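You operate a simulated robot arm through the tools that you are given. There is no shell and no other tool.

The job below is to be done with a simulated robot arm. You get a single attempt, and the scene is never put back.

JOB
Clamp the zone 3 strip, bend it to 15 degrees and back. From 200 mN keep it, else hold it.
Fine: knob at 0, then clamp open, before the strip comes out; green tray keeps, red tray holds.

Only the result counts: the job must be done as asked and must still hold three seconds after the hand-in. Knocking over, shifting, dropping, spilling or breaking anything else fails it.

ROBOT AND FRAMES
A 7-joint arm with a two-finger parallel gripper, fixed in place. Base frame: the origin is at the foot of the arm, x ahead of it, y to its left, z up; the work surface is at about z = 870. Units: mm, rad, N and s.
Its first joint turns from -2.601 to 2.601 rad. Payload 3.43 kg.
Tool frame: the origin (TCP) lies between the finger pads and is the grasp point; the fingertips stand 30 mm ahead of it; z points along the fingers, y is the line along which they close. Largest opening 94 mm; finger width 28, thickness 10; the body of the gripper, 50 by 96 mm, starts 55 mm behind the TCP.
Orientation is told as [roll, pitch, yaw] about the base's x, y, z axes, in that order, counted from this pose: with the fingers straight down and closing along the base's y, the tool's x points along the base's -x, its y along +y and its z along -z.

CONTROLS
- The arm moves only by the tool move_arm. Its argument "series" is a list of rows, each an object of numbers (a shift or turn left out is 0, a gripper value left out holds the last): "dx", "dy", "dz": the shift along the tool's x, y, z in mm; "ax", "ay", "az": the turn, a rotation vector about the tool's x, y, z in rad; "grip": the opening, from 0 (shut) to 1 (fully open). In form: [{"dx": .., "dy": .., "dz": .., "ax": .., "ay": .., "az": .., "grip": ..}, ...]. A call has 1 to 20 rows; each row is the pose to reach, as a shift and turn from the pose commanded when the call began, along the tool's axes at that moment. Rows are played at 5 a second. More than 50 mm and 0.15 rad between two rows, or a gripper value outside its range, and nothing of the call is played. Where a pose cannot be reached the arm comes as near as it can. A force on the tool above 50 N (or 10 N above the force at the start of the call, whichever is more), or a blocked arm, ends the call early, and 0.2 s more pass. The fingers move at their own pace (about 45 mm/s each) and stop on an object; they squeeze with about 32 N. The grip force told is the motor's: it shows also when the fingers shut on nothing. Time passes only in rows, and 0.2 s behind the last, so rows that repeat a pose let the fingers close. The reply holds the time, the measured pose of the TCP, the force on the tool along the base axes, the opening and the grip force, in the units named above and with some noise, with the torque about the TCP (base axes, N m) and any sound that the robot's microphone picked up.
- Cameras (640 x 400 px; columns grow to the right, rows downward): "scene" is fixed at [402.4, -501, 1449.2]; the picture's right is [-0.84, -0.55, 0.00], its down [-0.44, 0.67, -0.60] and it looks along [0.33, -0.50, -0.80] (base axes); focal length 275 px, centre (320, 200). "wrist" rides on the gripper at [76, 14, -102] in the tool frame; the picture's right is [-0.18, 0.98, 0.00], its down [-0.75, -0.14, -0.64] and it looks along [-0.63, -0.12, 0.77] (tool axes); focal length 243 px, centre (320, 200). There is no depth. A picture from a camera that has moved, and an enlarged one, comes with that camera's place and axes in the base frame and with its lens.
- capture(camera): a new picture of that camera. No time passes.
- enlarge(camera, box): a new picture of the part [left, top, right, bottom] of that camera's present view, enlarged. No time passes.
- job_done(): hands the job in; it is judged then, once.

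Places have to be worked out from the pictures, the camera data and where the tool is seen. Open the gripper and draw the arm clear of the work before you hand the job in, unless the task says otherwise.

The tools are called as a command line: name --argument value ..., lists and objects as JSON in quotes. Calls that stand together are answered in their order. move_arm: Moves the arm, as the interface text tells. Its arguments: {"type":"object","properties":{"series":{"type":"array"}},"required":["series"]} The other tools are called the same way: capture (camera) takes a picture; enlarge (camera, box) takes an enlarged picture of a part of a camera's view; job_done () hands the job in.

At the start:

```text
time: 0.0
ee_pos: [754.4, -635.9, 1193.6]
ee_rot: [0.0, -0.001, 0.0]
ft_force: [0.0, 0.4, -0.4]
moment: [0.0, 0.04, -0.02]
gripper_width: 94.1
grip_force: 0.0
```

scene: 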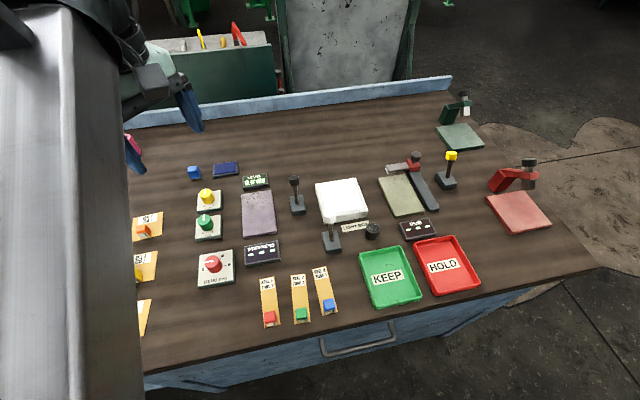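
wrist: 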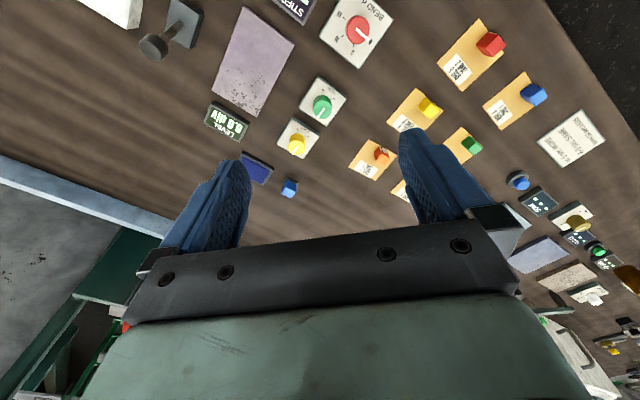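

The scene shows many devices, strips and trays. I'll look closer at several parts to read the labels before moving.

enlarge --camera "scene" --box '[120, 140, 280, 240]'

enlarge --camera "scene" --box '[180, 230, 340, 330]'

enlarge --camera "scene" --box '[280, 140, 440, 240]'

enlarge --camera "scene" --box '[360, 80, 560, 205]'

enlarge --camera "scene" --box '[320, 200, 480, 300]'

enlarge --camera "wrist" --box '[180, 0, 420, 150]'

enlarge --camera "wrist" --box '[340, 0, 640, 190]'

enlarge --camera "wrist" --box '[480, 150, 640, 250]'

```text
4.00 times, centred on (200, 190) of scene
camera zoom: at [402.4, -501.0, 1449.2], right [-0.84, -0.55, 0.0], down [-0.44, 0.67, -0.6], along [0.33, -0.5, -0.8], focal length 1100 px, centre (800, 240)
```

zoom: 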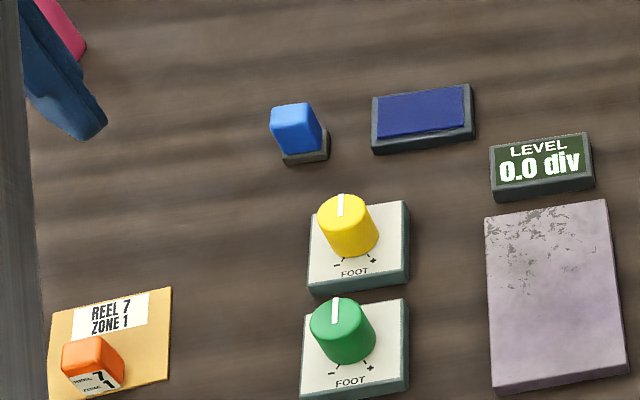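

```text
4.00 times, centred on (260, 280) of scene
camera zoom: at [402.4, -501.0, 1449.2], right [-0.84, -0.55, 0.0], down [-0.44, 0.67, -0.6], along [0.33, -0.5, -0.8], focal length 1100 px, centre (560, -120)
```

zoom: 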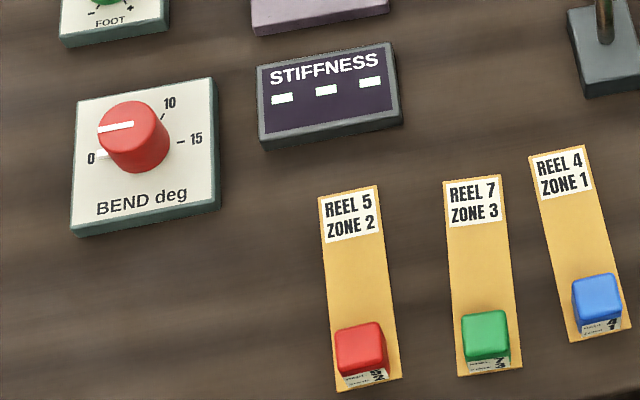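

```text
4.00 times, centred on (360, 190) of scene
camera zoom: at [402.4, -501.0, 1449.2], right [-0.84, -0.55, 0.0], down [-0.44, 0.67, -0.6], along [0.33, -0.5, -0.8], focal length 1100 px, centre (160, 240)
```

zoom: 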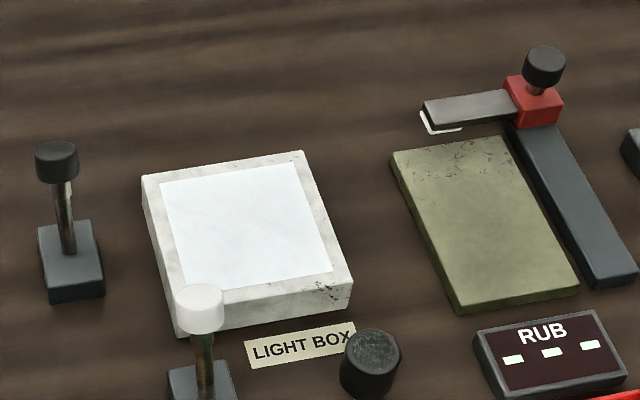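

```text
3.20 times, centred on (460, 142) of scene
camera zoom: at [402.4, -501.0, 1449.2], right [-0.84, -0.55, 0.0], down [-0.44, 0.67, -0.6], along [0.33, -0.5, -0.8], focal length 880 px, centre (-128, 384)
```

zoom: 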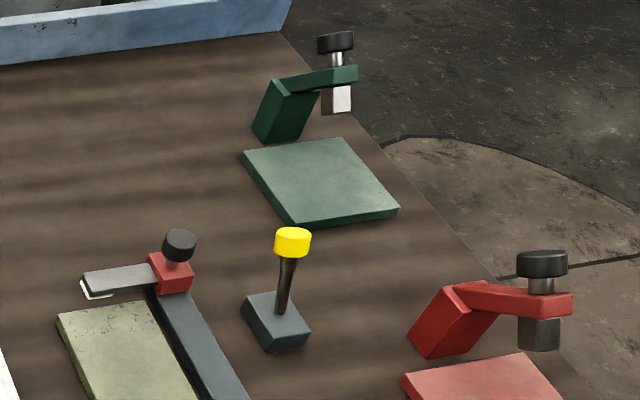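

```text
4.00 times, centred on (400, 250) of scene
camera zoom: at [402.4, -501.0, 1449.2], right [-0.84, -0.55, 0.0], down [-0.44, 0.67, -0.6], along [0.33, -0.5, -0.8], focal length 1100 px, centre (0, 0)
```

zoom: 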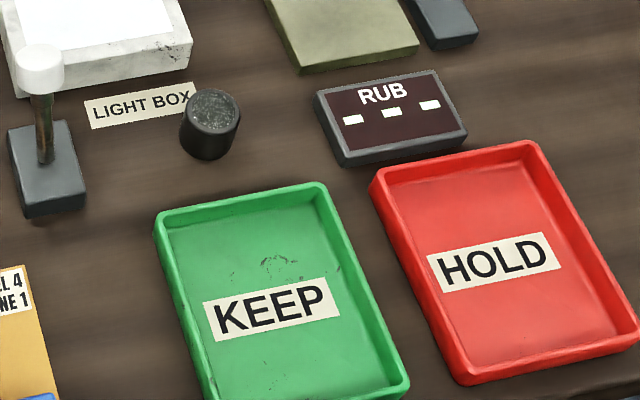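

```text
2.67 times, centred on (300, 75) of wrist
camera zoom: at [678.9, -622.9, 1296.6], right [0.18, 0.98, 0.0], down [0.75, -0.14, 0.64], along [0.63, -0.12, -0.77], focal length 647 px, centre (373, 533)
```

zoom: 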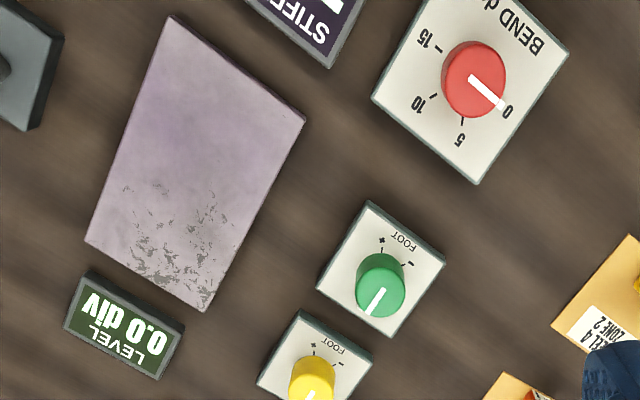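

```text
2.11 times, centred on (490, 95) of wrist
camera zoom: at [678.9, -622.9, 1296.6], right [0.18, 0.98, 0.0], down [0.75, -0.14, 0.64], along [0.63, -0.12, -0.77], focal length 511 px, centre (-38, 421)
```

zoom: 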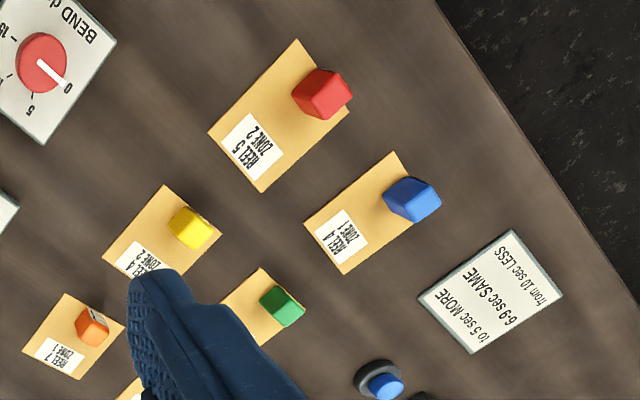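

```text
4.00 times, centred on (560, 200) of wrist
camera zoom: at [678.9, -622.9, 1296.6], right [0.18, 0.98, 0.0], down [0.75, -0.14, 0.64], along [0.63, -0.12, -0.77], focal length 970 px, centre (-640, 200)
```

zoom: 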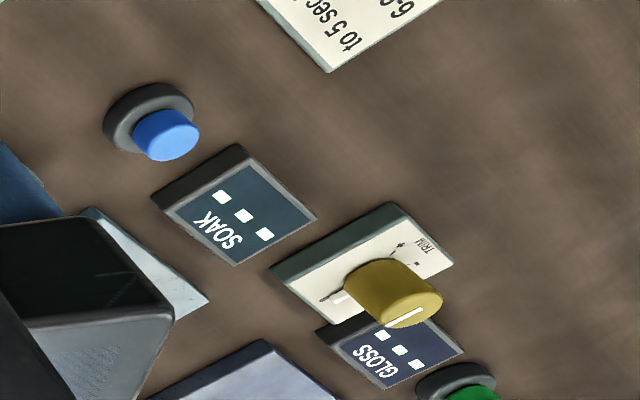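

The zone 3 candidate "REEL 7 ZONE 3" (green block) is visible, but more strips and devices lie outside the view. I'll swing the tool toward the middle at the present height and survey with the wrist camera.

move_arm --series '[{"dy": 45}, {"dy": 90}, {"dy": 135}, {"dy": 180}, {"dy": 225}, {"dy": 270}, {"dy": 315}]'

capture --camera "wrist"

capture --camera "scene"

```text
time: 1.0
ee_pos: [757.4, -459.9, 1195.6]
ee_rot: [-0.009, -0.011, 0.01]
ft_force: [5.5, 1.9, -8.1]
moment: [-0.44, 0.13, -0.3]
gripper_width: 93.9
grip_force: 0.1
stopped in row 5: the force on the tool passed its limit at 59 N (the readings are from after the stop); the commanded pose is now the measured one
```

```text
taken
camera wrist: at [680.4, -444.7, 1297.9], right [0.18, 0.98, 0.0], down [0.75, -0.13, 0.65], along [0.64, -0.12, -0.76], focal length 243 px, centre (320, 200)
```

wrist: 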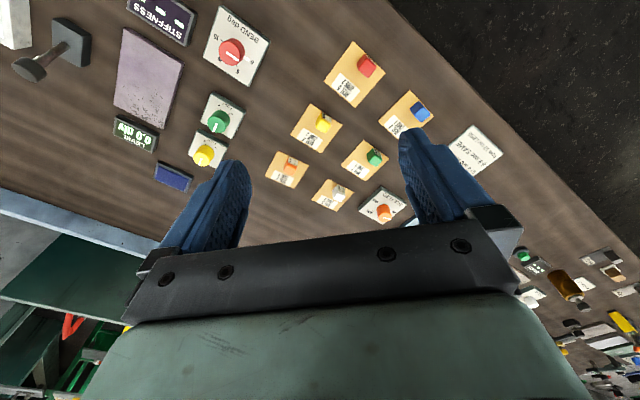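

```text
taken
```

scene: 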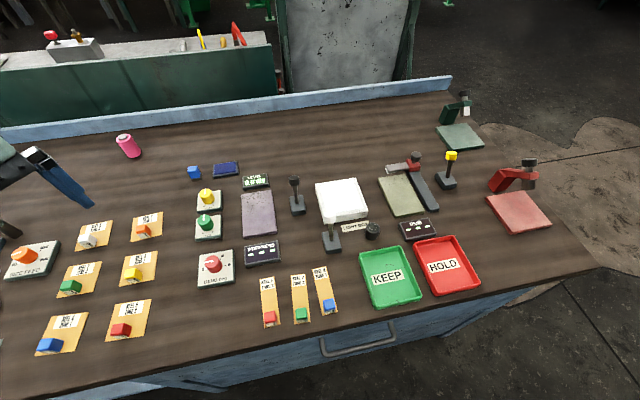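

The motion stopped with a force spike, though nothing is visibly in contact. I'll read the newly uncovered labels and check before moving on slower.

enlarge --camera "scene" --box '[0, 200, 180, 312]'

enlarge --camera "scene" --box '[0, 280, 180, 392]'

enlarge --camera "scene" --box '[0, 110, 180, 222]'

enlarge --camera "wrist" --box '[480, 200, 640, 300]'

enlarge --camera "wrist" --box '[520, 280, 640, 400]'

enlarge --camera "scene" --box '[230, 170, 320, 226]'

```text
3.56 times, centred on (90, 256) of scene
camera zoom: at [402.4, -501.0, 1449.2], right [-0.84, -0.55, 0.0], down [-0.44, 0.67, -0.6], along [0.33, -0.5, -0.8], focal length 977 px, centre (1138, 1)
```

zoom: 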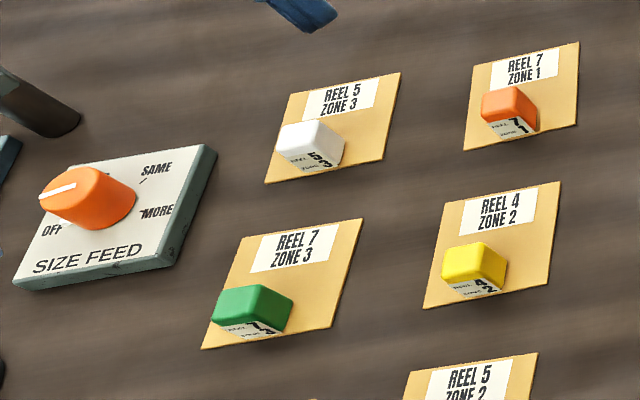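

```text
3.56 times, centred on (90, 336) of scene
camera zoom: at [402.4, -501.0, 1449.2], right [-0.84, -0.55, 0.0], down [-0.44, 0.67, -0.6], along [0.33, -0.5, -0.8], focal length 977 px, centre (1138, -284)
```

zoom: 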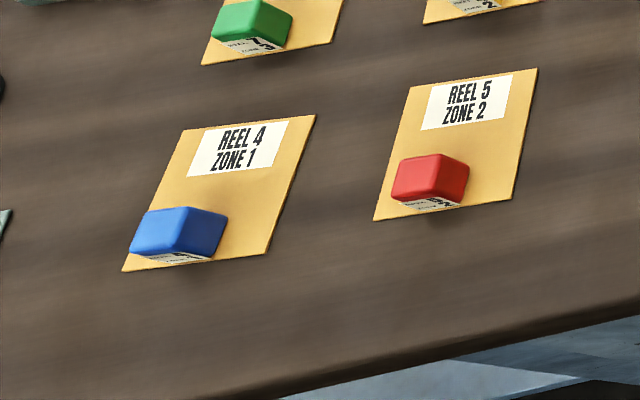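

```text
3.56 times, centred on (90, 166) of scene
camera zoom: at [402.4, -501.0, 1449.2], right [-0.84, -0.55, 0.0], down [-0.44, 0.67, -0.6], along [0.33, -0.5, -0.8], focal length 977 px, centre (1138, 321)
```

zoom: 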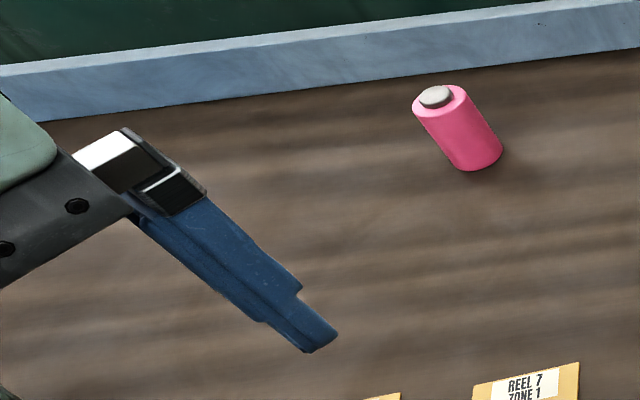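

```text
4.00 times, centred on (560, 250) of wrist
camera zoom: at [680.4, -444.7, 1297.9], right [0.18, 0.98, 0.0], down [0.75, -0.13, 0.65], along [0.64, -0.12, -0.76], focal length 970 px, centre (-640, 0)
```

zoom: 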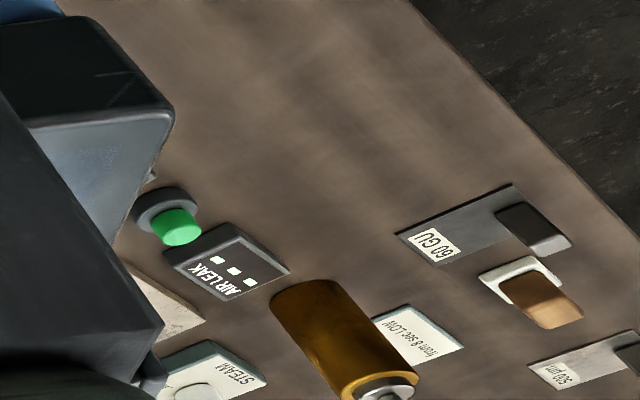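

```text
3.33 times, centred on (580, 340) of wrist
camera zoom: at [680.4, -444.7, 1297.9], right [0.18, 0.98, 0.0], down [0.75, -0.13, 0.65], along [0.64, -0.12, -0.76], focal length 809 px, centre (-547, -267)
```

zoom: 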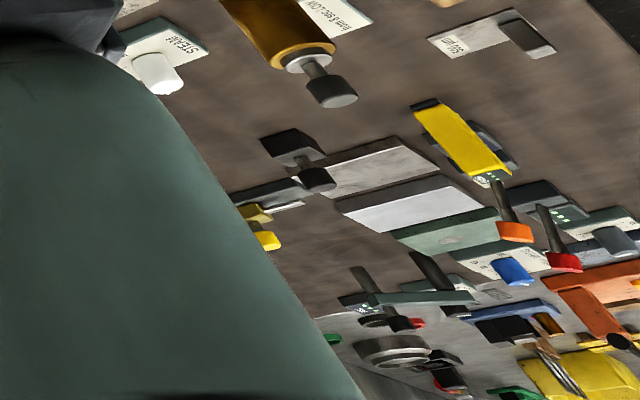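

```text
7.11 times, centred on (275, 198) of scene
camera zoom: at [402.4, -501.0, 1449.2], right [-0.84, -0.55, 0.0], down [-0.44, 0.67, -0.6], along [0.33, -0.5, -0.8], focal length 1955 px, centre (640, 214)
```

zoom: 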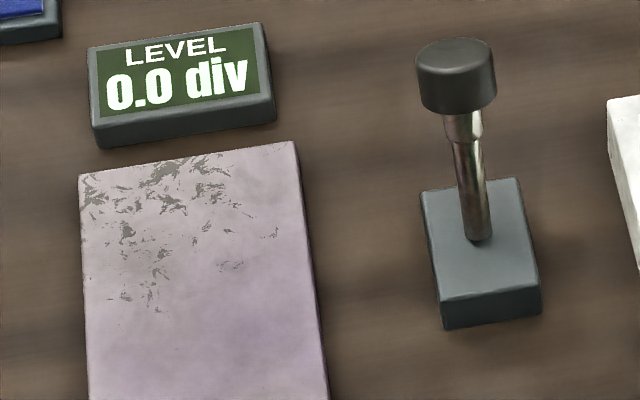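

Two square sheets are zone 3 too, but the only long strip marked zone 3 is "REEL 7 ZONE 3" next to the STIFFNESS display. I'll rest one beat to see whether the force remains.

move_arm --series '[{"dx": 0}, {"dx": 0}]'

```text
time: 1.6
ee_pos: [757.3, -458.8, 1194.8]
ee_rot: [-0.005, -0.009, 0.007]
ft_force: [6.0, -1.8, -12.3]
moment: [-0.11, -0.16, -0.03]
gripper_width: 94.0
grip_force: 0.0
```

A force of about 13 N remains. I'll wait a little more and check if it settles, then probe with a small move.

move_arm --series '[{"dx": 0}, {"dx": 0}, {"dx": 0}, {"dx": 0}]'

capture --camera "scene"

```text
time: 2.6
ee_pos: [756.8, -457.9, 1195.0]
ee_rot: [-0.004, -0.009, 0.008]
ft_force: [5.2, -5.4, -14.8]
moment: [0.34, -0.51, 0.29]
gripper_width: 93.9
grip_force: 0.1
```

```text
taken
```

scene: 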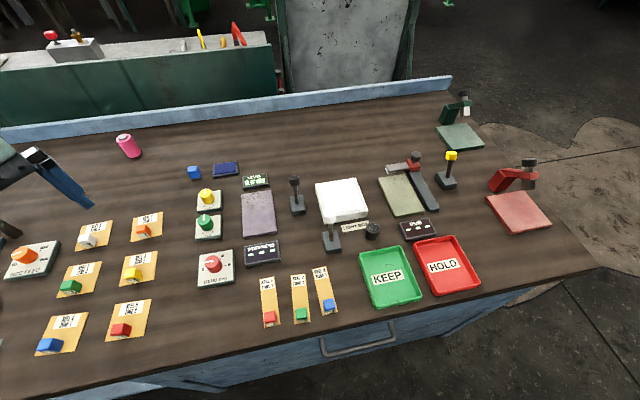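

The force is growing slightly, pushing toward -y and down, so something may touch the tool or arm on its +y side. I'll back off toward -y and see if it clears.

move_arm --series '[{"dy": -10}, {"dy": -20}, {"dy": -30}, {"dy": -40}, {"dy": -40}]'

capture --camera "wrist"

```text
time: 3.8
ee_pos: [756.5, -497.2, 1194.0]
ee_rot: [-0.006, -0.008, 0.009]
ft_force: [0.4, -0.6, -0.9]
moment: [-0.01, -0.01, 0.0]
gripper_width: 93.9
grip_force: 0.0
```

```text
taken
camera wrist: at [679.7, -484.6, 1297.2], right [0.18, 0.98, 0.0], down [0.75, -0.13, 0.65], along [0.64, -0.12, -0.76], focal length 243 px, centre (320, 200)
```

wrist: 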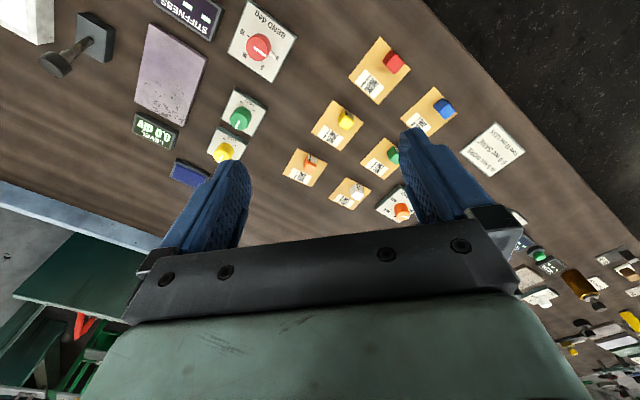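

The force cleared after backing off 40 mm, so I'll avoid going further to +y. I'll now move back toward the base and turn the tool so the wrist camera looks radially at the purple plate, levers and strips.

move_arm --series '[{"dx": 25, "dy": -9, "az": 0.1}, {"dx": 50, "dy": -18, "az": 0.2}, {"dx": 75, "dy": -27, "az": 0.3}, {"dx": 100, "dy": -36, "az": 0.4}, {"dx": 125, "dy": -45, "az": 0.5}, {"dx": 150, "dy": -54, "az": 0.6}, {"dx": 176, "dy": -63, "az": 0.7}, {"dx": 176, "dy": -63, "az": 0.785}]'

capture --camera "wrist"

capture --camera "scene"

```text
time: 4.5
ee_pos: [715.1, -516.2, 1194.9]
ee_rot: [-0.011, -0.019, -0.165]
ft_force: [1.1, -1.0, -1.3]
moment: [-0.11, 0.0, -0.05]
gripper_width: 94.0
grip_force: 0.0
stopped in row 3: the force on the tool passed its limit at 64 N (the readings are from after the stop); the commanded pose is now the measured one
```

```text
taken
camera wrist: at [640.8, -489.0, 1296.9], right [0.34, 0.94, 0.0], down [0.71, -0.25, 0.66], along [0.62, -0.23, -0.75], focal length 243 px, centre (320, 200)
```

wrist: 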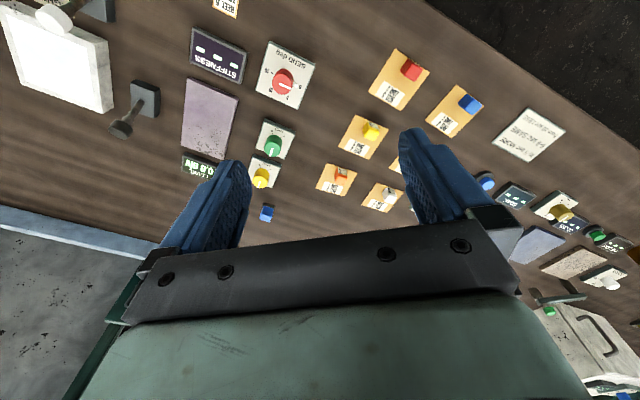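

```text
taken
```

scene: 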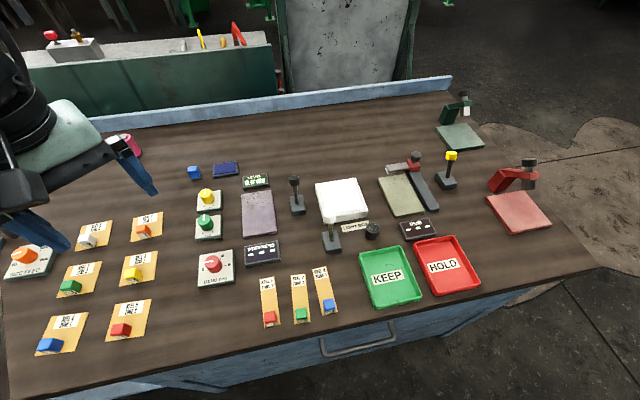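

The limit tripped again while moving inward, though now nothing presses. I'll look closely at the arm and gripper in the scene view for an obstacle.

enlarge --camera "scene" --box '[0, 40, 200, 165]'

enlarge --camera "scene" --box '[0, 130, 200, 255]'

enlarge --camera "wrist" --box '[480, 160, 640, 260]'

enlarge --camera "wrist" --box '[480, 260, 640, 400]'

enlarge --camera "wrist" --box '[0, 0, 330, 206]'

```text
3.20 times, centred on (100, 102) of scene
camera zoom: at [402.4, -501.0, 1449.2], right [-0.84, -0.55, 0.0], down [-0.44, 0.67, -0.6], along [0.33, -0.5, -0.8], focal length 880 px, centre (1024, 512)
```

zoom: 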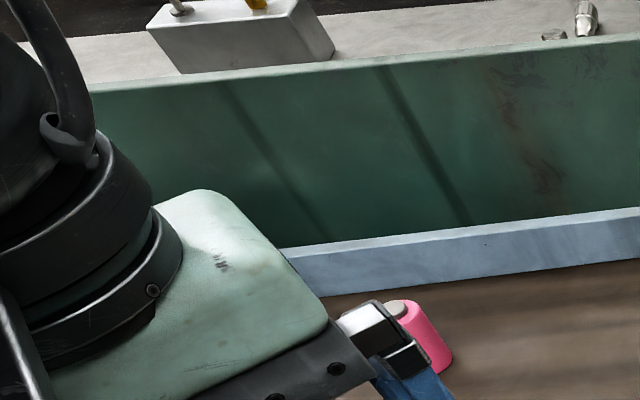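

```text
3.20 times, centred on (100, 192) of scene
camera zoom: at [402.4, -501.0, 1449.2], right [-0.84, -0.55, 0.0], down [-0.44, 0.67, -0.6], along [0.33, -0.5, -0.8], focal length 880 px, centre (1024, 224)
```

zoom: 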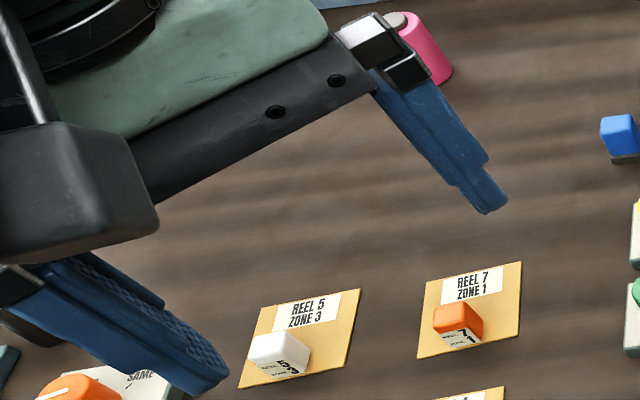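

```text
4.00 times, centred on (560, 210) of wrist
camera zoom: at [640.8, -489.0, 1296.9], right [0.34, 0.94, 0.0], down [0.71, -0.25, 0.66], along [0.62, -0.23, -0.75], focal length 970 px, centre (-640, 160)
```

zoom: 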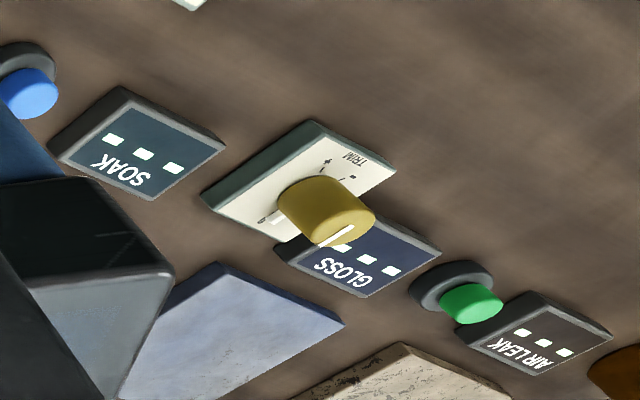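

```text
2.86 times, centred on (560, 330) of wrist
camera zoom: at [640.8, -489.0, 1296.9], right [0.34, 0.94, 0.0], down [0.71, -0.25, 0.66], along [0.62, -0.23, -0.75], focal length 693 px, centre (-366, -171)
```

zoom: 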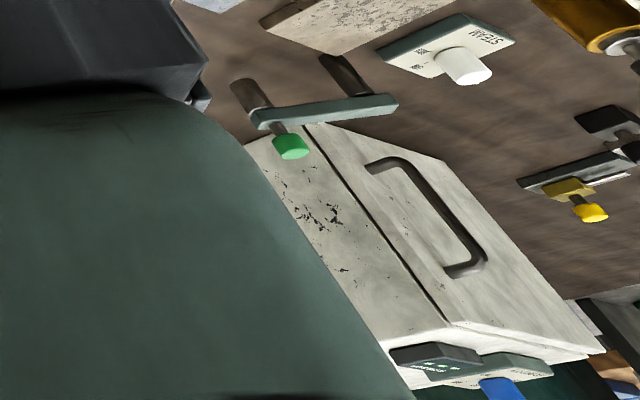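

```text
1.94 times, centred on (165, 103) of wrist
camera zoom: at [640.8, -489.0, 1296.9], right [0.34, 0.94, 0.0], down [0.71, -0.25, 0.66], along [0.62, -0.23, -0.75], focal length 470 px, centre (621, 388)
```

zoom: 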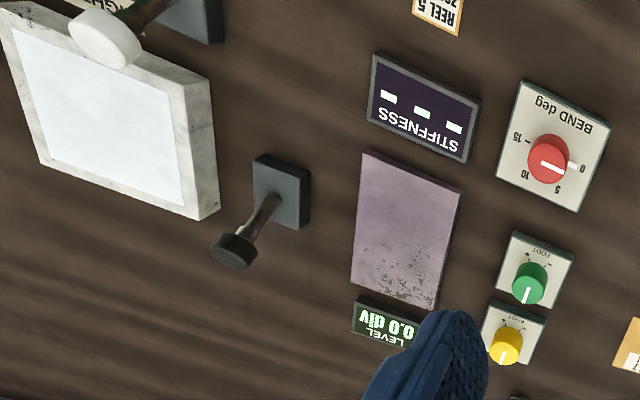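

No obstacle is visible around the hand, so the trips may come from fast transients. I'll continue inward with slow small steps and watch the force.

move_arm --series '[{"dx": 10, "dy": -2, "az": 0.03}, {"dx": 20, "dy": -4, "az": 0.06}, {"dx": 30, "dy": -6, "az": 0.09}, {"dx": 40, "dy": -8, "az": 0.12}, {"dx": 50, "dy": -10, "az": 0.15}, {"dx": 60, "dy": -12, "az": 0.18}, {"dx": 70, "dy": -14, "az": 0.21}, {"dx": 80, "dy": -16, "az": 0.24}]'

capture --camera "scene"

```text
time: 5.1
ee_pos: [696.2, -517.1, 1194.7]
ee_rot: [-0.011, -0.027, -0.217]
ft_force: [8.3, -1.1, -12.0]
moment: [-0.41, 0.11, -0.21]
gripper_width: 94.0
grip_force: 0.1
stopped in row 3: the force on the tool passed its limit at 56 N (the readings are from after the stop); the commanded pose is now the measured one
```

```text
taken
```

scene: 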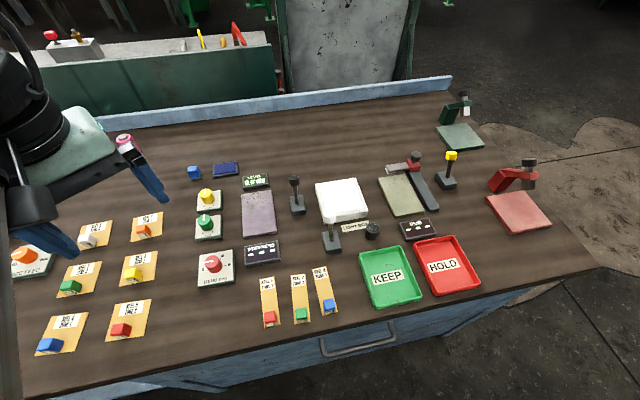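

The contact appears whenever the TCP comes closer than about 885 mm from the base axis at this height, which suggests the arm folds against itself. I'll back outward, then lower the tool by 110 mm before going inward.

move_arm --series '[{"dx": -9, "dy": -4}, {"dx": -18, "dy": -8}, {"dx": -27, "dy": -12, "dz": 10}, {"dx": -27, "dy": -12, "dz": 30}, {"dx": -27, "dy": -12, "dz": 50}, {"dx": -27, "dy": -12, "dz": 70}, {"dx": -27, "dy": -12, "dz": 90}, {"dx": -27, "dy": -12, "dz": 110}]'

```text
time: 6.9
ee_pos: [721.6, -536.7, 1085.2]
ee_rot: [-0.01, -0.024, -0.219]
ft_force: [0.4, 0.8, 1.0]
moment: [0.01, 0.03, -0.01]
gripper_width: 94.0
grip_force: 0.0
```

Free again at z 1085. I'll now move inward slowly at this lower height while turning the camera toward the radial direction.

move_arm --series '[{"dx": 12, "dy": -5, "az": 0.05}, {"dx": 24, "dy": -10, "az": 0.11}, {"dx": 36, "dy": -15, "az": 0.17}, {"dx": 49, "dy": -20, "az": 0.23}, {"dx": 61, "dy": -25, "az": 0.28}, {"dx": 73, "dy": -30, "az": 0.34}, {"dx": 85, "dy": -35, "az": 0.4}, {"dx": 98, "dy": -40, "az": 0.45}, {"dx": 110, "dy": -45, "az": 0.51}, {"dx": 122, "dy": -50, "az": 0.566}]'

capture --camera "wrist"

capture --camera "scene"

```text
time: 9.1
ee_pos: [591.8, -558.1, 1084.0]
ee_rot: [0.006, -0.028, -0.784]
ft_force: [-0.9, 0.0, -0.1]
moment: [0.0, 0.01, 0.02]
gripper_width: 93.9
grip_force: 0.1
```

```text
taken
camera wrist: at [546.0, -493.3, 1185.0], right [0.82, 0.57, 0.01], down [0.42, -0.62, 0.66], along [0.38, -0.54, -0.75], focal length 243 px, centre (320, 200)
```

wrist: 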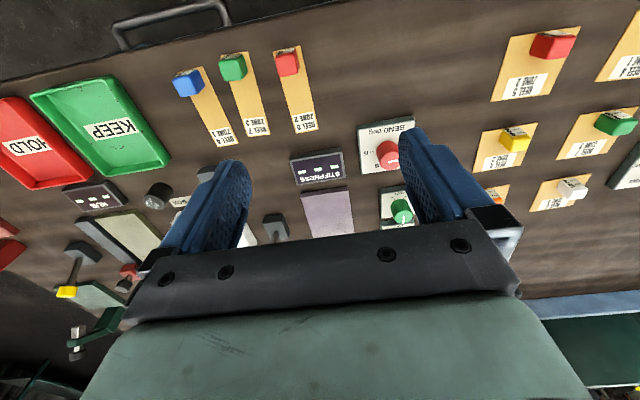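

```text
taken
```

scene: 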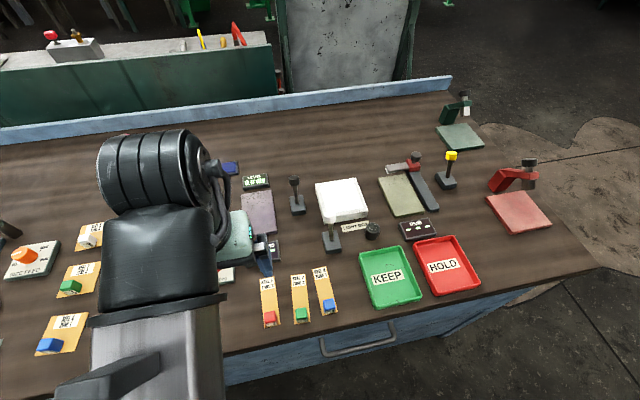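

The inward motion works at this height. I'll enlarge the wrist view on the strips, the stiffness station and the lever.

enlarge --camera "wrist" --box '[240, 120, 420, 240]'

enlarge --camera "wrist" --box '[160, 30, 340, 150]'

enlarge --camera "wrist" --box '[0, 160, 200, 380]'

```text
3.33 times, centred on (330, 180) of wrist
camera zoom: at [546.0, -493.3, 1185.0], right [0.82, 0.57, 0.01], down [0.42, -0.62, 0.66], along [0.38, -0.54, -0.75], focal length 809 px, centre (287, 267)
```

zoom: 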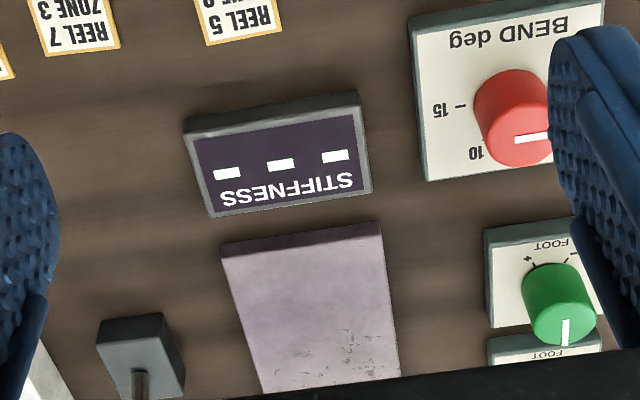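

```text
3.33 times, centred on (250, 90) of wrist
camera zoom: at [546.0, -493.3, 1185.0], right [0.82, 0.57, 0.01], down [0.42, -0.62, 0.66], along [0.38, -0.54, -0.75], focal length 809 px, centre (553, 567)
```

zoom: 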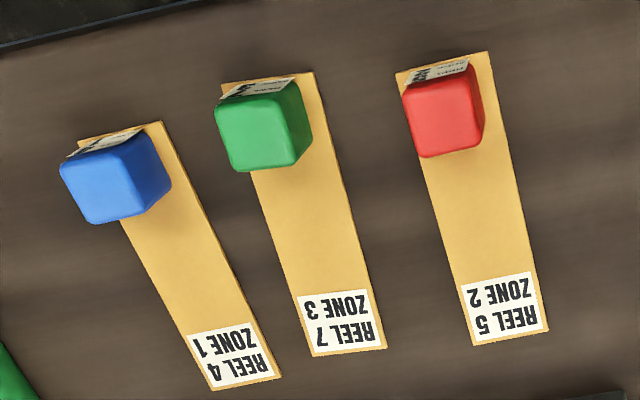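

```text
1.82 times, centred on (100, 270) of wrist
camera zoom: at [546.0, -493.3, 1185.0], right [0.82, 0.57, 0.01], down [0.42, -0.62, 0.66], along [0.38, -0.54, -0.75], focal length 441 px, centre (720, 73)
```

zoom: 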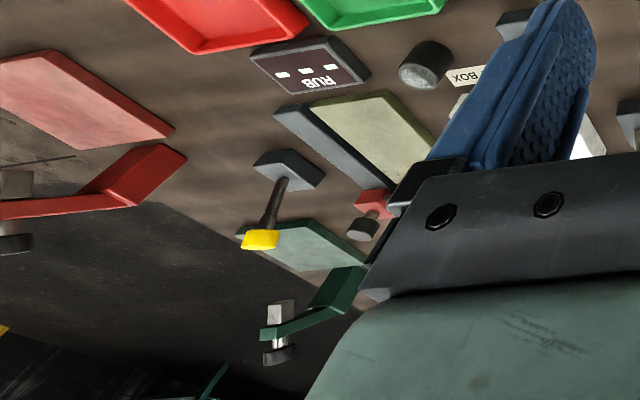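

The strips lie radially with the block at the end nearer to me. I'll move out to look down on the black lever and the plate between the fingers.

move_arm --series '[{"dx": -17, "dy": -14, "az": 0.01}, {"dx": -34, "dy": -28, "az": 0.02}, {"dx": -50, "dy": -41, "az": 0.03}, {"dx": -67, "dy": -55, "az": 0.05}, {"dx": -84, "dy": -69, "az": 0.06}, {"dx": -100, "dy": -82, "az": 0.07}, {"dx": -117, "dy": -96, "az": 0.08}, {"dx": -133, "dy": -109, "az": 0.09}, {"dx": -133, "dy": -109, "az": 0.09}]'

capture --camera "wrist"

enlarge --camera "wrist" --box '[240, 120, 420, 240]'

capture --camera "scene"

```text
time: 11.1
ee_pos: [608.7, -729.8, 1084.5]
ee_rot: [0.007, -0.026, -0.875]
ft_force: [-0.3, 0.3, 0.1]
moment: [0.03, 0.04, -0.01]
gripper_width: 94.2
grip_force: 0.0
```

```text
taken
camera wrist: at [568.3, -661.6, 1186.4], right [0.87, 0.49, 0.01], down [0.36, -0.66, 0.66], along [0.33, -0.57, -0.75], focal length 243 px, centre (320, 200)
```

wrist: 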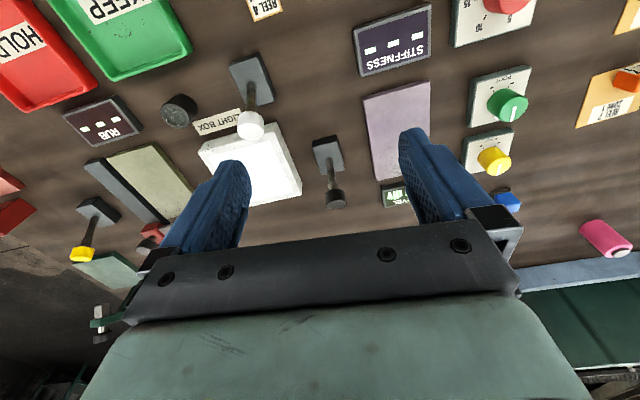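

```text
3.33 times, centred on (330, 180) of wrist
camera zoom: at [568.3, -661.6, 1186.4], right [0.87, 0.49, 0.01], down [0.36, -0.66, 0.66], along [0.33, -0.57, -0.75], focal length 809 px, centre (287, 267)
```

zoom: 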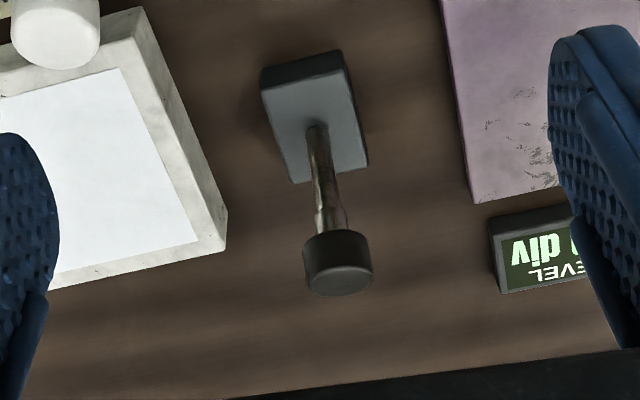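

```text
taken
```

scene: 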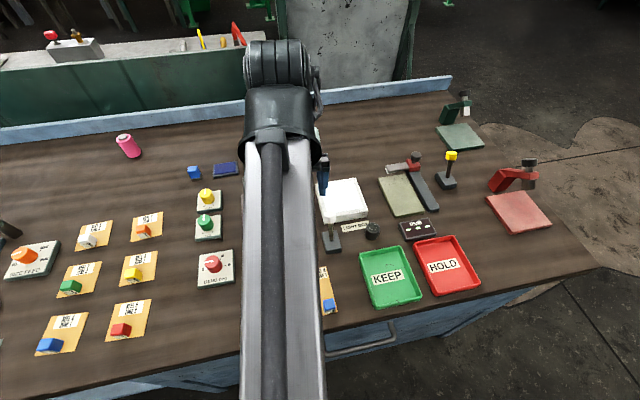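

From several views the black lever stands at about (680,-817) with its cap near z 960; its tilt is still unclear. I'll look at it from the side by moving past it and turning the camera toward +x.

move_arm --series '[{"dx": -5, "dy": -9, "az": -0.09}, {"dx": -10, "dy": -18, "az": -0.19}, {"dx": -15, "dy": -27, "az": -0.28}, {"dx": -20, "dy": -36, "az": -0.38}, {"dx": -25, "dy": -45, "az": -0.47}, {"dx": -30, "dy": -54, "az": -0.56}, {"dx": -35, "dy": -63, "az": -0.66}, {"dx": -40, "dy": -72, "az": -0.75}, {"dx": -45, "dy": -81, "az": -0.84}, {"dx": -50, "dy": -90, "az": -0.94}, {"dx": -55, "dy": -98, "az": -1.03}, {"dx": -55, "dy": -98, "az": -1.03}]'

capture --camera "wrist"

enlarge --camera "wrist" --box '[230, 80, 430, 240]'

```text
time: 13.7
ee_pos: [570.5, -835.2, 1087.0]
ee_rot: [-0.02, -0.018, 0.157]
ft_force: [0.3, 0.6, 0.4]
moment: [0.02, -0.04, 0.01]
gripper_width: 93.9
grip_force: 0.0
```

```text
taken
camera wrist: at [489.9, -831.2, 1188.4], right [0.03, 1.0, -0.01], down [0.75, -0.01, 0.66], along [0.66, -0.03, -0.75], focal length 243 px, centre (320, 200)
```

wrist: 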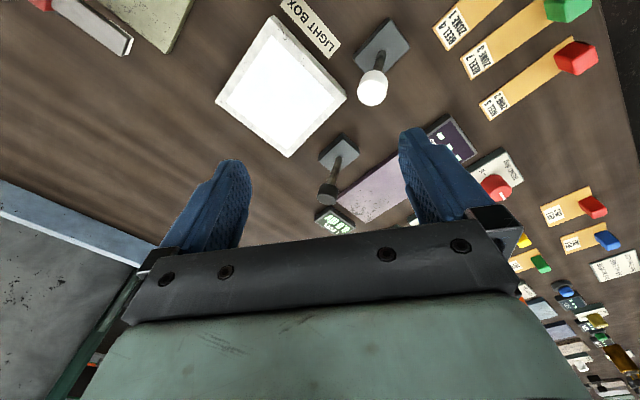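

```text
2.50 times, centred on (330, 160) of wrist
camera zoom: at [489.9, -831.2, 1188.4], right [0.03, 1.0, -0.01], down [0.75, -0.01, 0.66], along [0.66, -0.03, -0.75], focal length 606 px, centre (295, 300)
```

zoom: 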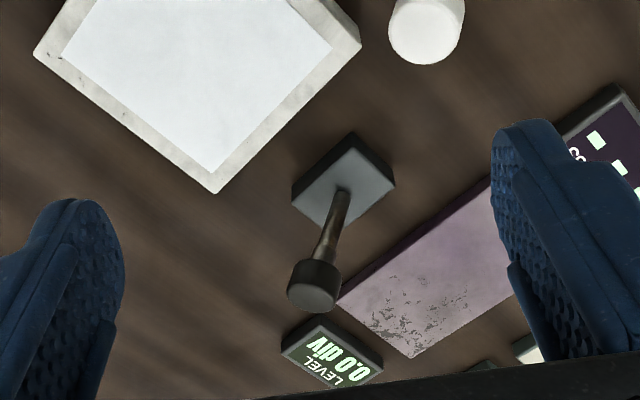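

Triangulating three views, the black lever's foot is at about (675,-813,885) and its cap at (693,-831,944), i.e. tilted about 23° outward, so clamping should mean pulling it toward the robot. Next I go over the strips, lower, for an accurate look at the green block.

move_arm --series '[{"dx": 2.7, "dy": 15.2, "az": 0.056}, {"dx": 5.3, "dy": 30.4, "az": 0.113}, {"dx": 8, "dy": 45.6, "az": 0.169}, {"dx": 10.6, "dy": 60.9, "az": 0.226}, {"dx": 13.3, "dy": 76.1, "az": 0.282}, {"dx": 16, "dy": 91.3, "az": 0.339}, {"dx": 18.6, "dy": 106.5, "az": 0.395}, {"dx": 21.3, "dy": 121.7, "az": 0.452}, {"dx": 24, "dy": 137, "az": 0.508}, {"dx": 26.6, "dy": 152.2, "dz": 10, "az": 0.564}, {"dx": 29.3, "dy": 167.4, "dz": 20, "az": 0.621}, {"dx": 32, "dy": 182.6, "dz": 30, "az": 0.677}, {"dx": 34.6, "dy": 197.8, "dz": 40, "az": 0.734}, {"dx": 37.3, "dy": 213, "dz": 50, "az": 0.79}, {"dx": 39.9, "dy": 228.3, "dz": 60, "az": 0.847}, {"dx": 42.6, "dy": 243.5, "dz": 70, "az": 0.903}, {"dx": 45.2, "dy": 258.7, "dz": 80, "az": 0.96}, {"dx": 47.9, "dy": 273.9, "dz": 87, "az": 1.016}]'

capture --camera "wrist"

capture --camera "scene"

```text
time: 17.5
ee_pos: [481.1, -570.6, 992.8]
ee_rot: [0.006, -0.025, -0.861]
ft_force: [-0.1, 0.0, 0.6]
moment: [0.02, -0.01, -0.02]
gripper_width: 94.0
grip_force: 0.1
```

```text
taken
camera wrist: at [440.6, -503.9, 1095.0], right [0.87, 0.5, 0.01], down [0.37, -0.65, 0.66], along [0.34, -0.57, -0.75], focal length 243 px, centre (320, 200)
```

wrist: 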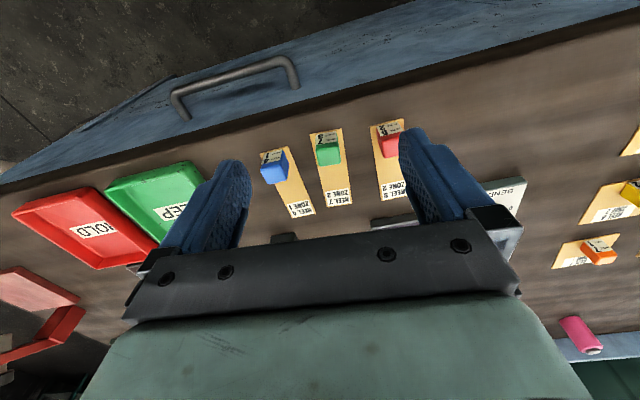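

```text
taken
```

scene: 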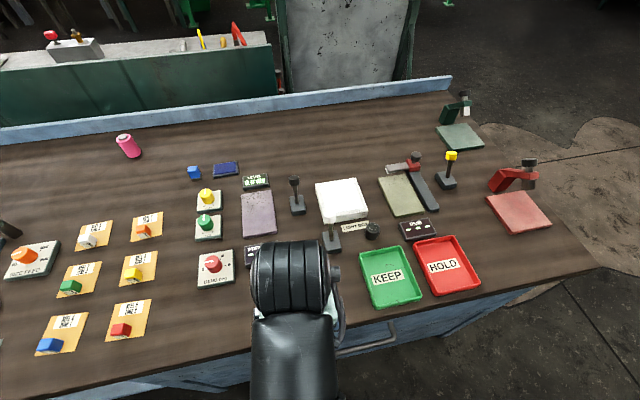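

The green block is in view between the fingers. I'll enlarge for accurate measurement.

enlarge --camera "wrist" --box '[250, 115, 410, 220]'

```text
3.81 times, centred on (330, 168) of wrist
camera zoom: at [440.6, -503.9, 1095.0], right [0.87, 0.5, 0.01], down [0.37, -0.65, 0.66], along [0.34, -0.57, -0.75], focal length 924 px, centre (282, 324)
```

zoom: 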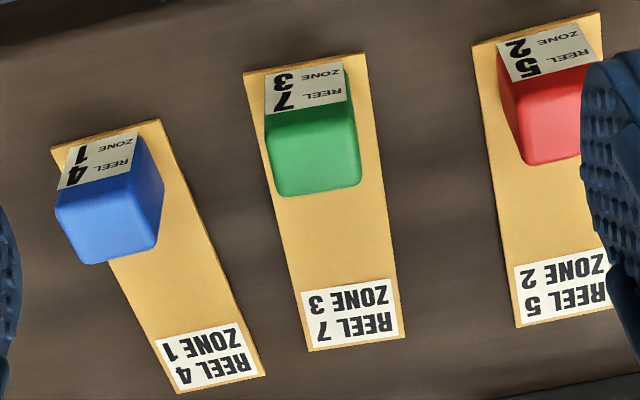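

The green block is about a 23 mm cube at (510,-601), top z≈893, at the near end of a 101×31 mm strip lying along about -49°. Before grasping I'll test whether the plate and lever, at radius 1010–1080, can be reached with the tool tilted outward.

move_arm --series '[{"dx": -15, "dy": 6, "dz": -10}, {"dx": -30, "dy": 13, "dz": -20}, {"dx": -45, "dy": 19, "dz": -30}, {"dx": -60, "dy": 26, "dz": -40}, {"dx": -76, "dy": 32, "dz": -50}, {"dx": -91, "dy": 39, "dz": -60}, {"dx": -106, "dy": 45, "dz": -67}, {"dx": -121, "dy": 52, "dz": -67}, {"dx": -136, "dy": 58, "dz": -67}, {"dx": -151, "dy": 65, "dz": -67}, {"dx": -166, "dy": 71, "dz": -67, "ax": 0.003, "ay": 0.012, "az": -0.03}, {"dx": -181, "dy": 77, "dz": -67, "ax": 0.006, "ay": 0.025, "az": -0.07}]'

move_arm --series '[{"ay": -0.06}, {"ay": -0.12}, {"ay": -0.18}, {"ay": -0.24}, {"ay": -0.3}, {"ay": -0.36}, {"ay": -0.42}, {"ay": -0.48}, {"ay": -0.54}, {"ay": -0.6}, {"ay": -0.6}]'

```text
time: 20.1
ee_pos: [657.4, -660.3, 1067.1]
ee_rot: [0.001, 0.001, -0.789]
ft_force: [-0.3, 0.1, 0.3]
moment: [0.0, 0.01, 0.0]
gripper_width: 93.9
grip_force: 0.1
```

```text
time: 22.5
ee_pos: [656.4, -657.9, 1067.5]
ee_rot: [0.001, -0.601, -0.791]
ft_force: [0.7, -0.1, 0.6]
moment: [0.0, -0.01, -0.01]
gripper_width: 94.3
grip_force: 0.0
```

The tilt to -0.6 works. I'll test reaching the hover over the plate at radius about 1010 and z 935.

move_arm --series '[{"dx": 0.7, "dz": 15}, {"dx": 1.5, "dz": 30}, {"dx": 2.2, "dz": 45}, {"dx": 3, "dz": 60}, {"dx": 3.7, "dz": 75}, {"dx": 4.5, "dz": 90}, {"dx": 5.2, "dz": 105}, {"dx": 6, "dz": 120}, {"dx": 6.7, "dz": 135}, {"dx": 7.5, "dz": 150}, {"dx": 7.5, "dz": 150}]'

capture --camera "wrist"

capture --camera "scene"

```text
time: 24.9
ee_pos: [711.5, -715.1, 936.6]
ee_rot: [0.0, -0.604, -0.79]
ft_force: [-0.6, -0.8, 0.4]
moment: [-0.02, 0.0, 0.01]
gripper_width: 94.1
grip_force: 0.1
```

```text
taken
camera wrist: at [637.3, -618.8, 978.9], right [0.81, 0.58, 0.1], down [0.08, -0.28, 0.96], along [0.59, -0.76, -0.28], focal length 243 px, centre (320, 200)
```

wrist: 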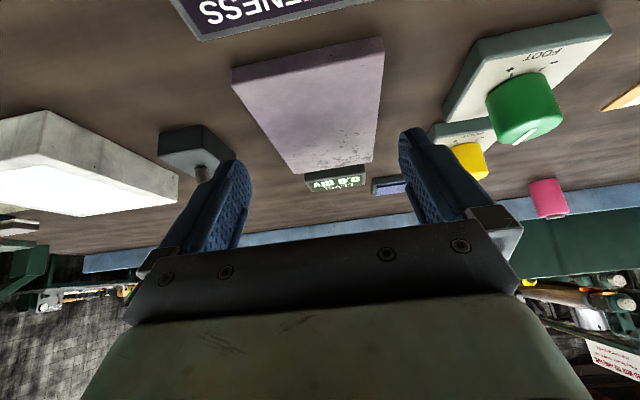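

```text
taken
```

scene: 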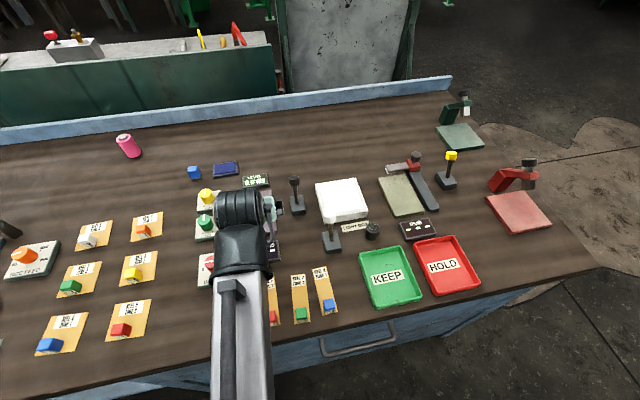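

The hover at radius 1009 is reachable. I'll enlarge to measure the plate's exact corners and height.

enlarge --camera "wrist" --box '[220, 20, 400, 200]'

enlarge --camera "wrist" --box '[120, 90, 280, 210]'

```text
2.22 times, centred on (310, 110) of wrist
camera zoom: at [637.3, -618.8, 978.9], right [0.81, 0.58, 0.1], down [0.08, -0.28, 0.96], along [0.59, -0.76, -0.28], focal length 539 px, centre (342, 400)
```

zoom: 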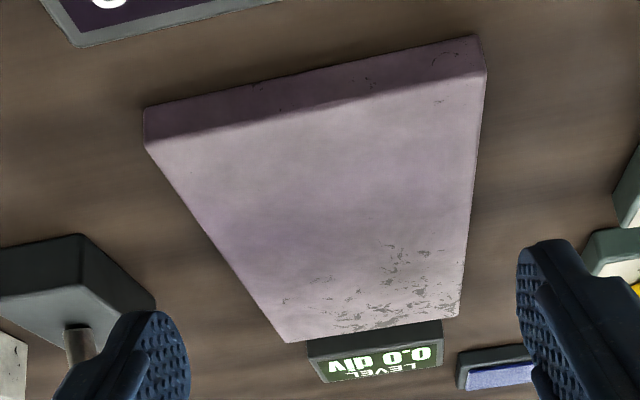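

```text
3.33 times, centred on (200, 150) of wrist
camera zoom: at [637.3, -618.8, 978.9], right [0.81, 0.58, 0.1], down [0.08, -0.28, 0.96], along [0.59, -0.76, -0.28], focal length 809 px, centre (720, 367)
```

zoom: 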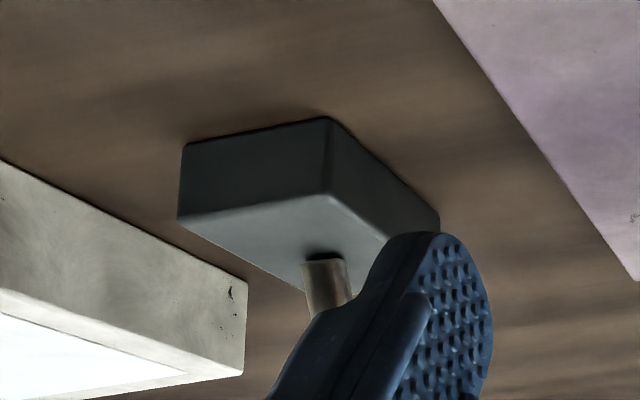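

Plate: centre about (746,-746), 133×80 mm along -45°, top z≈881. A tilt of about -0.45 will do; I'll back off, set that tilt, and head to above the green block.

move_arm --series '[{"dz": -16}, {"dz": -33, "ay": 0.03}, {"dz": -50, "ay": 0.06}, {"dz": -66, "ay": 0.09}, {"dz": -83, "ay": 0.12}, {"dz": -100, "ay": 0.15}, {"dz": -100, "ay": 0.154}]'

```text
time: 26.5
ee_pos: [670.8, -673.3, 1020.5]
ee_rot: [-0.001, -0.447, -0.79]
ft_force: [0.1, -1.2, -0.2]
moment: [-0.02, 0.0, -0.01]
gripper_width: 94.1
grip_force: 0.1
```

At pitch -0.45. Now I go to about 65 mm above the green block with the yaw matched to the strip and the fingers opened to about 44 mm.

move_arm --series '[{"dx": 13.9, "dy": -4.8, "dz": -2.4, "ax": 0.002, "az": 0.005, "grip": 0.47}, {"dx": 27.8, "dy": -9.7, "dz": -4.7, "ax": 0.004, "az": 0.009, "grip": 0.47}, {"dx": 41.7, "dy": -14.5, "dz": -7.1, "ax": 0.007, "az": 0.014}, {"dx": 55.6, "dy": -19.3, "dz": -9.4, "ax": 0.009, "az": 0.018}, {"dx": 69.5, "dy": -24.2, "dz": -11.8, "ax": 0.011, "az": 0.023}, {"dx": 83.4, "dy": -29, "dz": -14.1, "ax": 0.013, "az": 0.027}, {"dx": 97.2, "dy": -33.8, "dz": -16.5, "ax": 0.015, "az": 0.032}, {"dx": 111.1, "dy": -38.6, "dz": -18.8, "ax": 0.018, "az": 0.037}, {"dx": 125, "dy": -43.5, "dz": -21.2, "ax": 0.02, "az": 0.041}, {"dx": 138.9, "dy": -48.3, "dz": -23.5, "ax": 0.022, "az": 0.046}, {"dx": 152.8, "dy": -53.1, "dz": -25.9, "ax": 0.024, "az": 0.05}, {"dx": 166.7, "dy": -58, "dz": -28.2, "ax": 0.026, "az": 0.055}, {"dx": 180.6, "dy": -62.8, "dz": -30.6, "ax": 0.0287, "az": 0.0594}, {"dx": 180.6, "dy": -62.8, "dz": -30.6, "ax": 0.0287, "az": 0.0594}]'

capture --camera "wrist"

capture --camera "scene"

```text
time: 29.5
ee_pos: [501.4, -594.1, 970.3]
ee_rot: [0.0, -0.447, -0.855]
ft_force: [0.5, -0.5, -0.3]
moment: [0.03, -0.01, -0.02]
gripper_width: 44.1
grip_force: 0.0
```

```text
taken
camera wrist: at [438.8, -500.2, 1030.9], right [0.85, 0.52, 0.08], down [0.16, -0.4, 0.9], along [0.5, -0.76, -0.42], focal length 243 px, centre (320, 200)
```

wrist: 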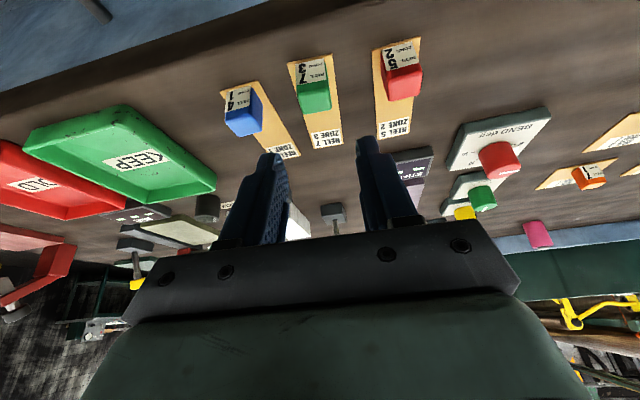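

```text
taken
```

scene: 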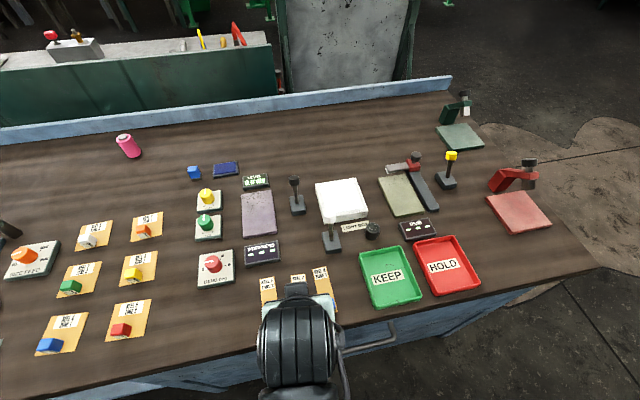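

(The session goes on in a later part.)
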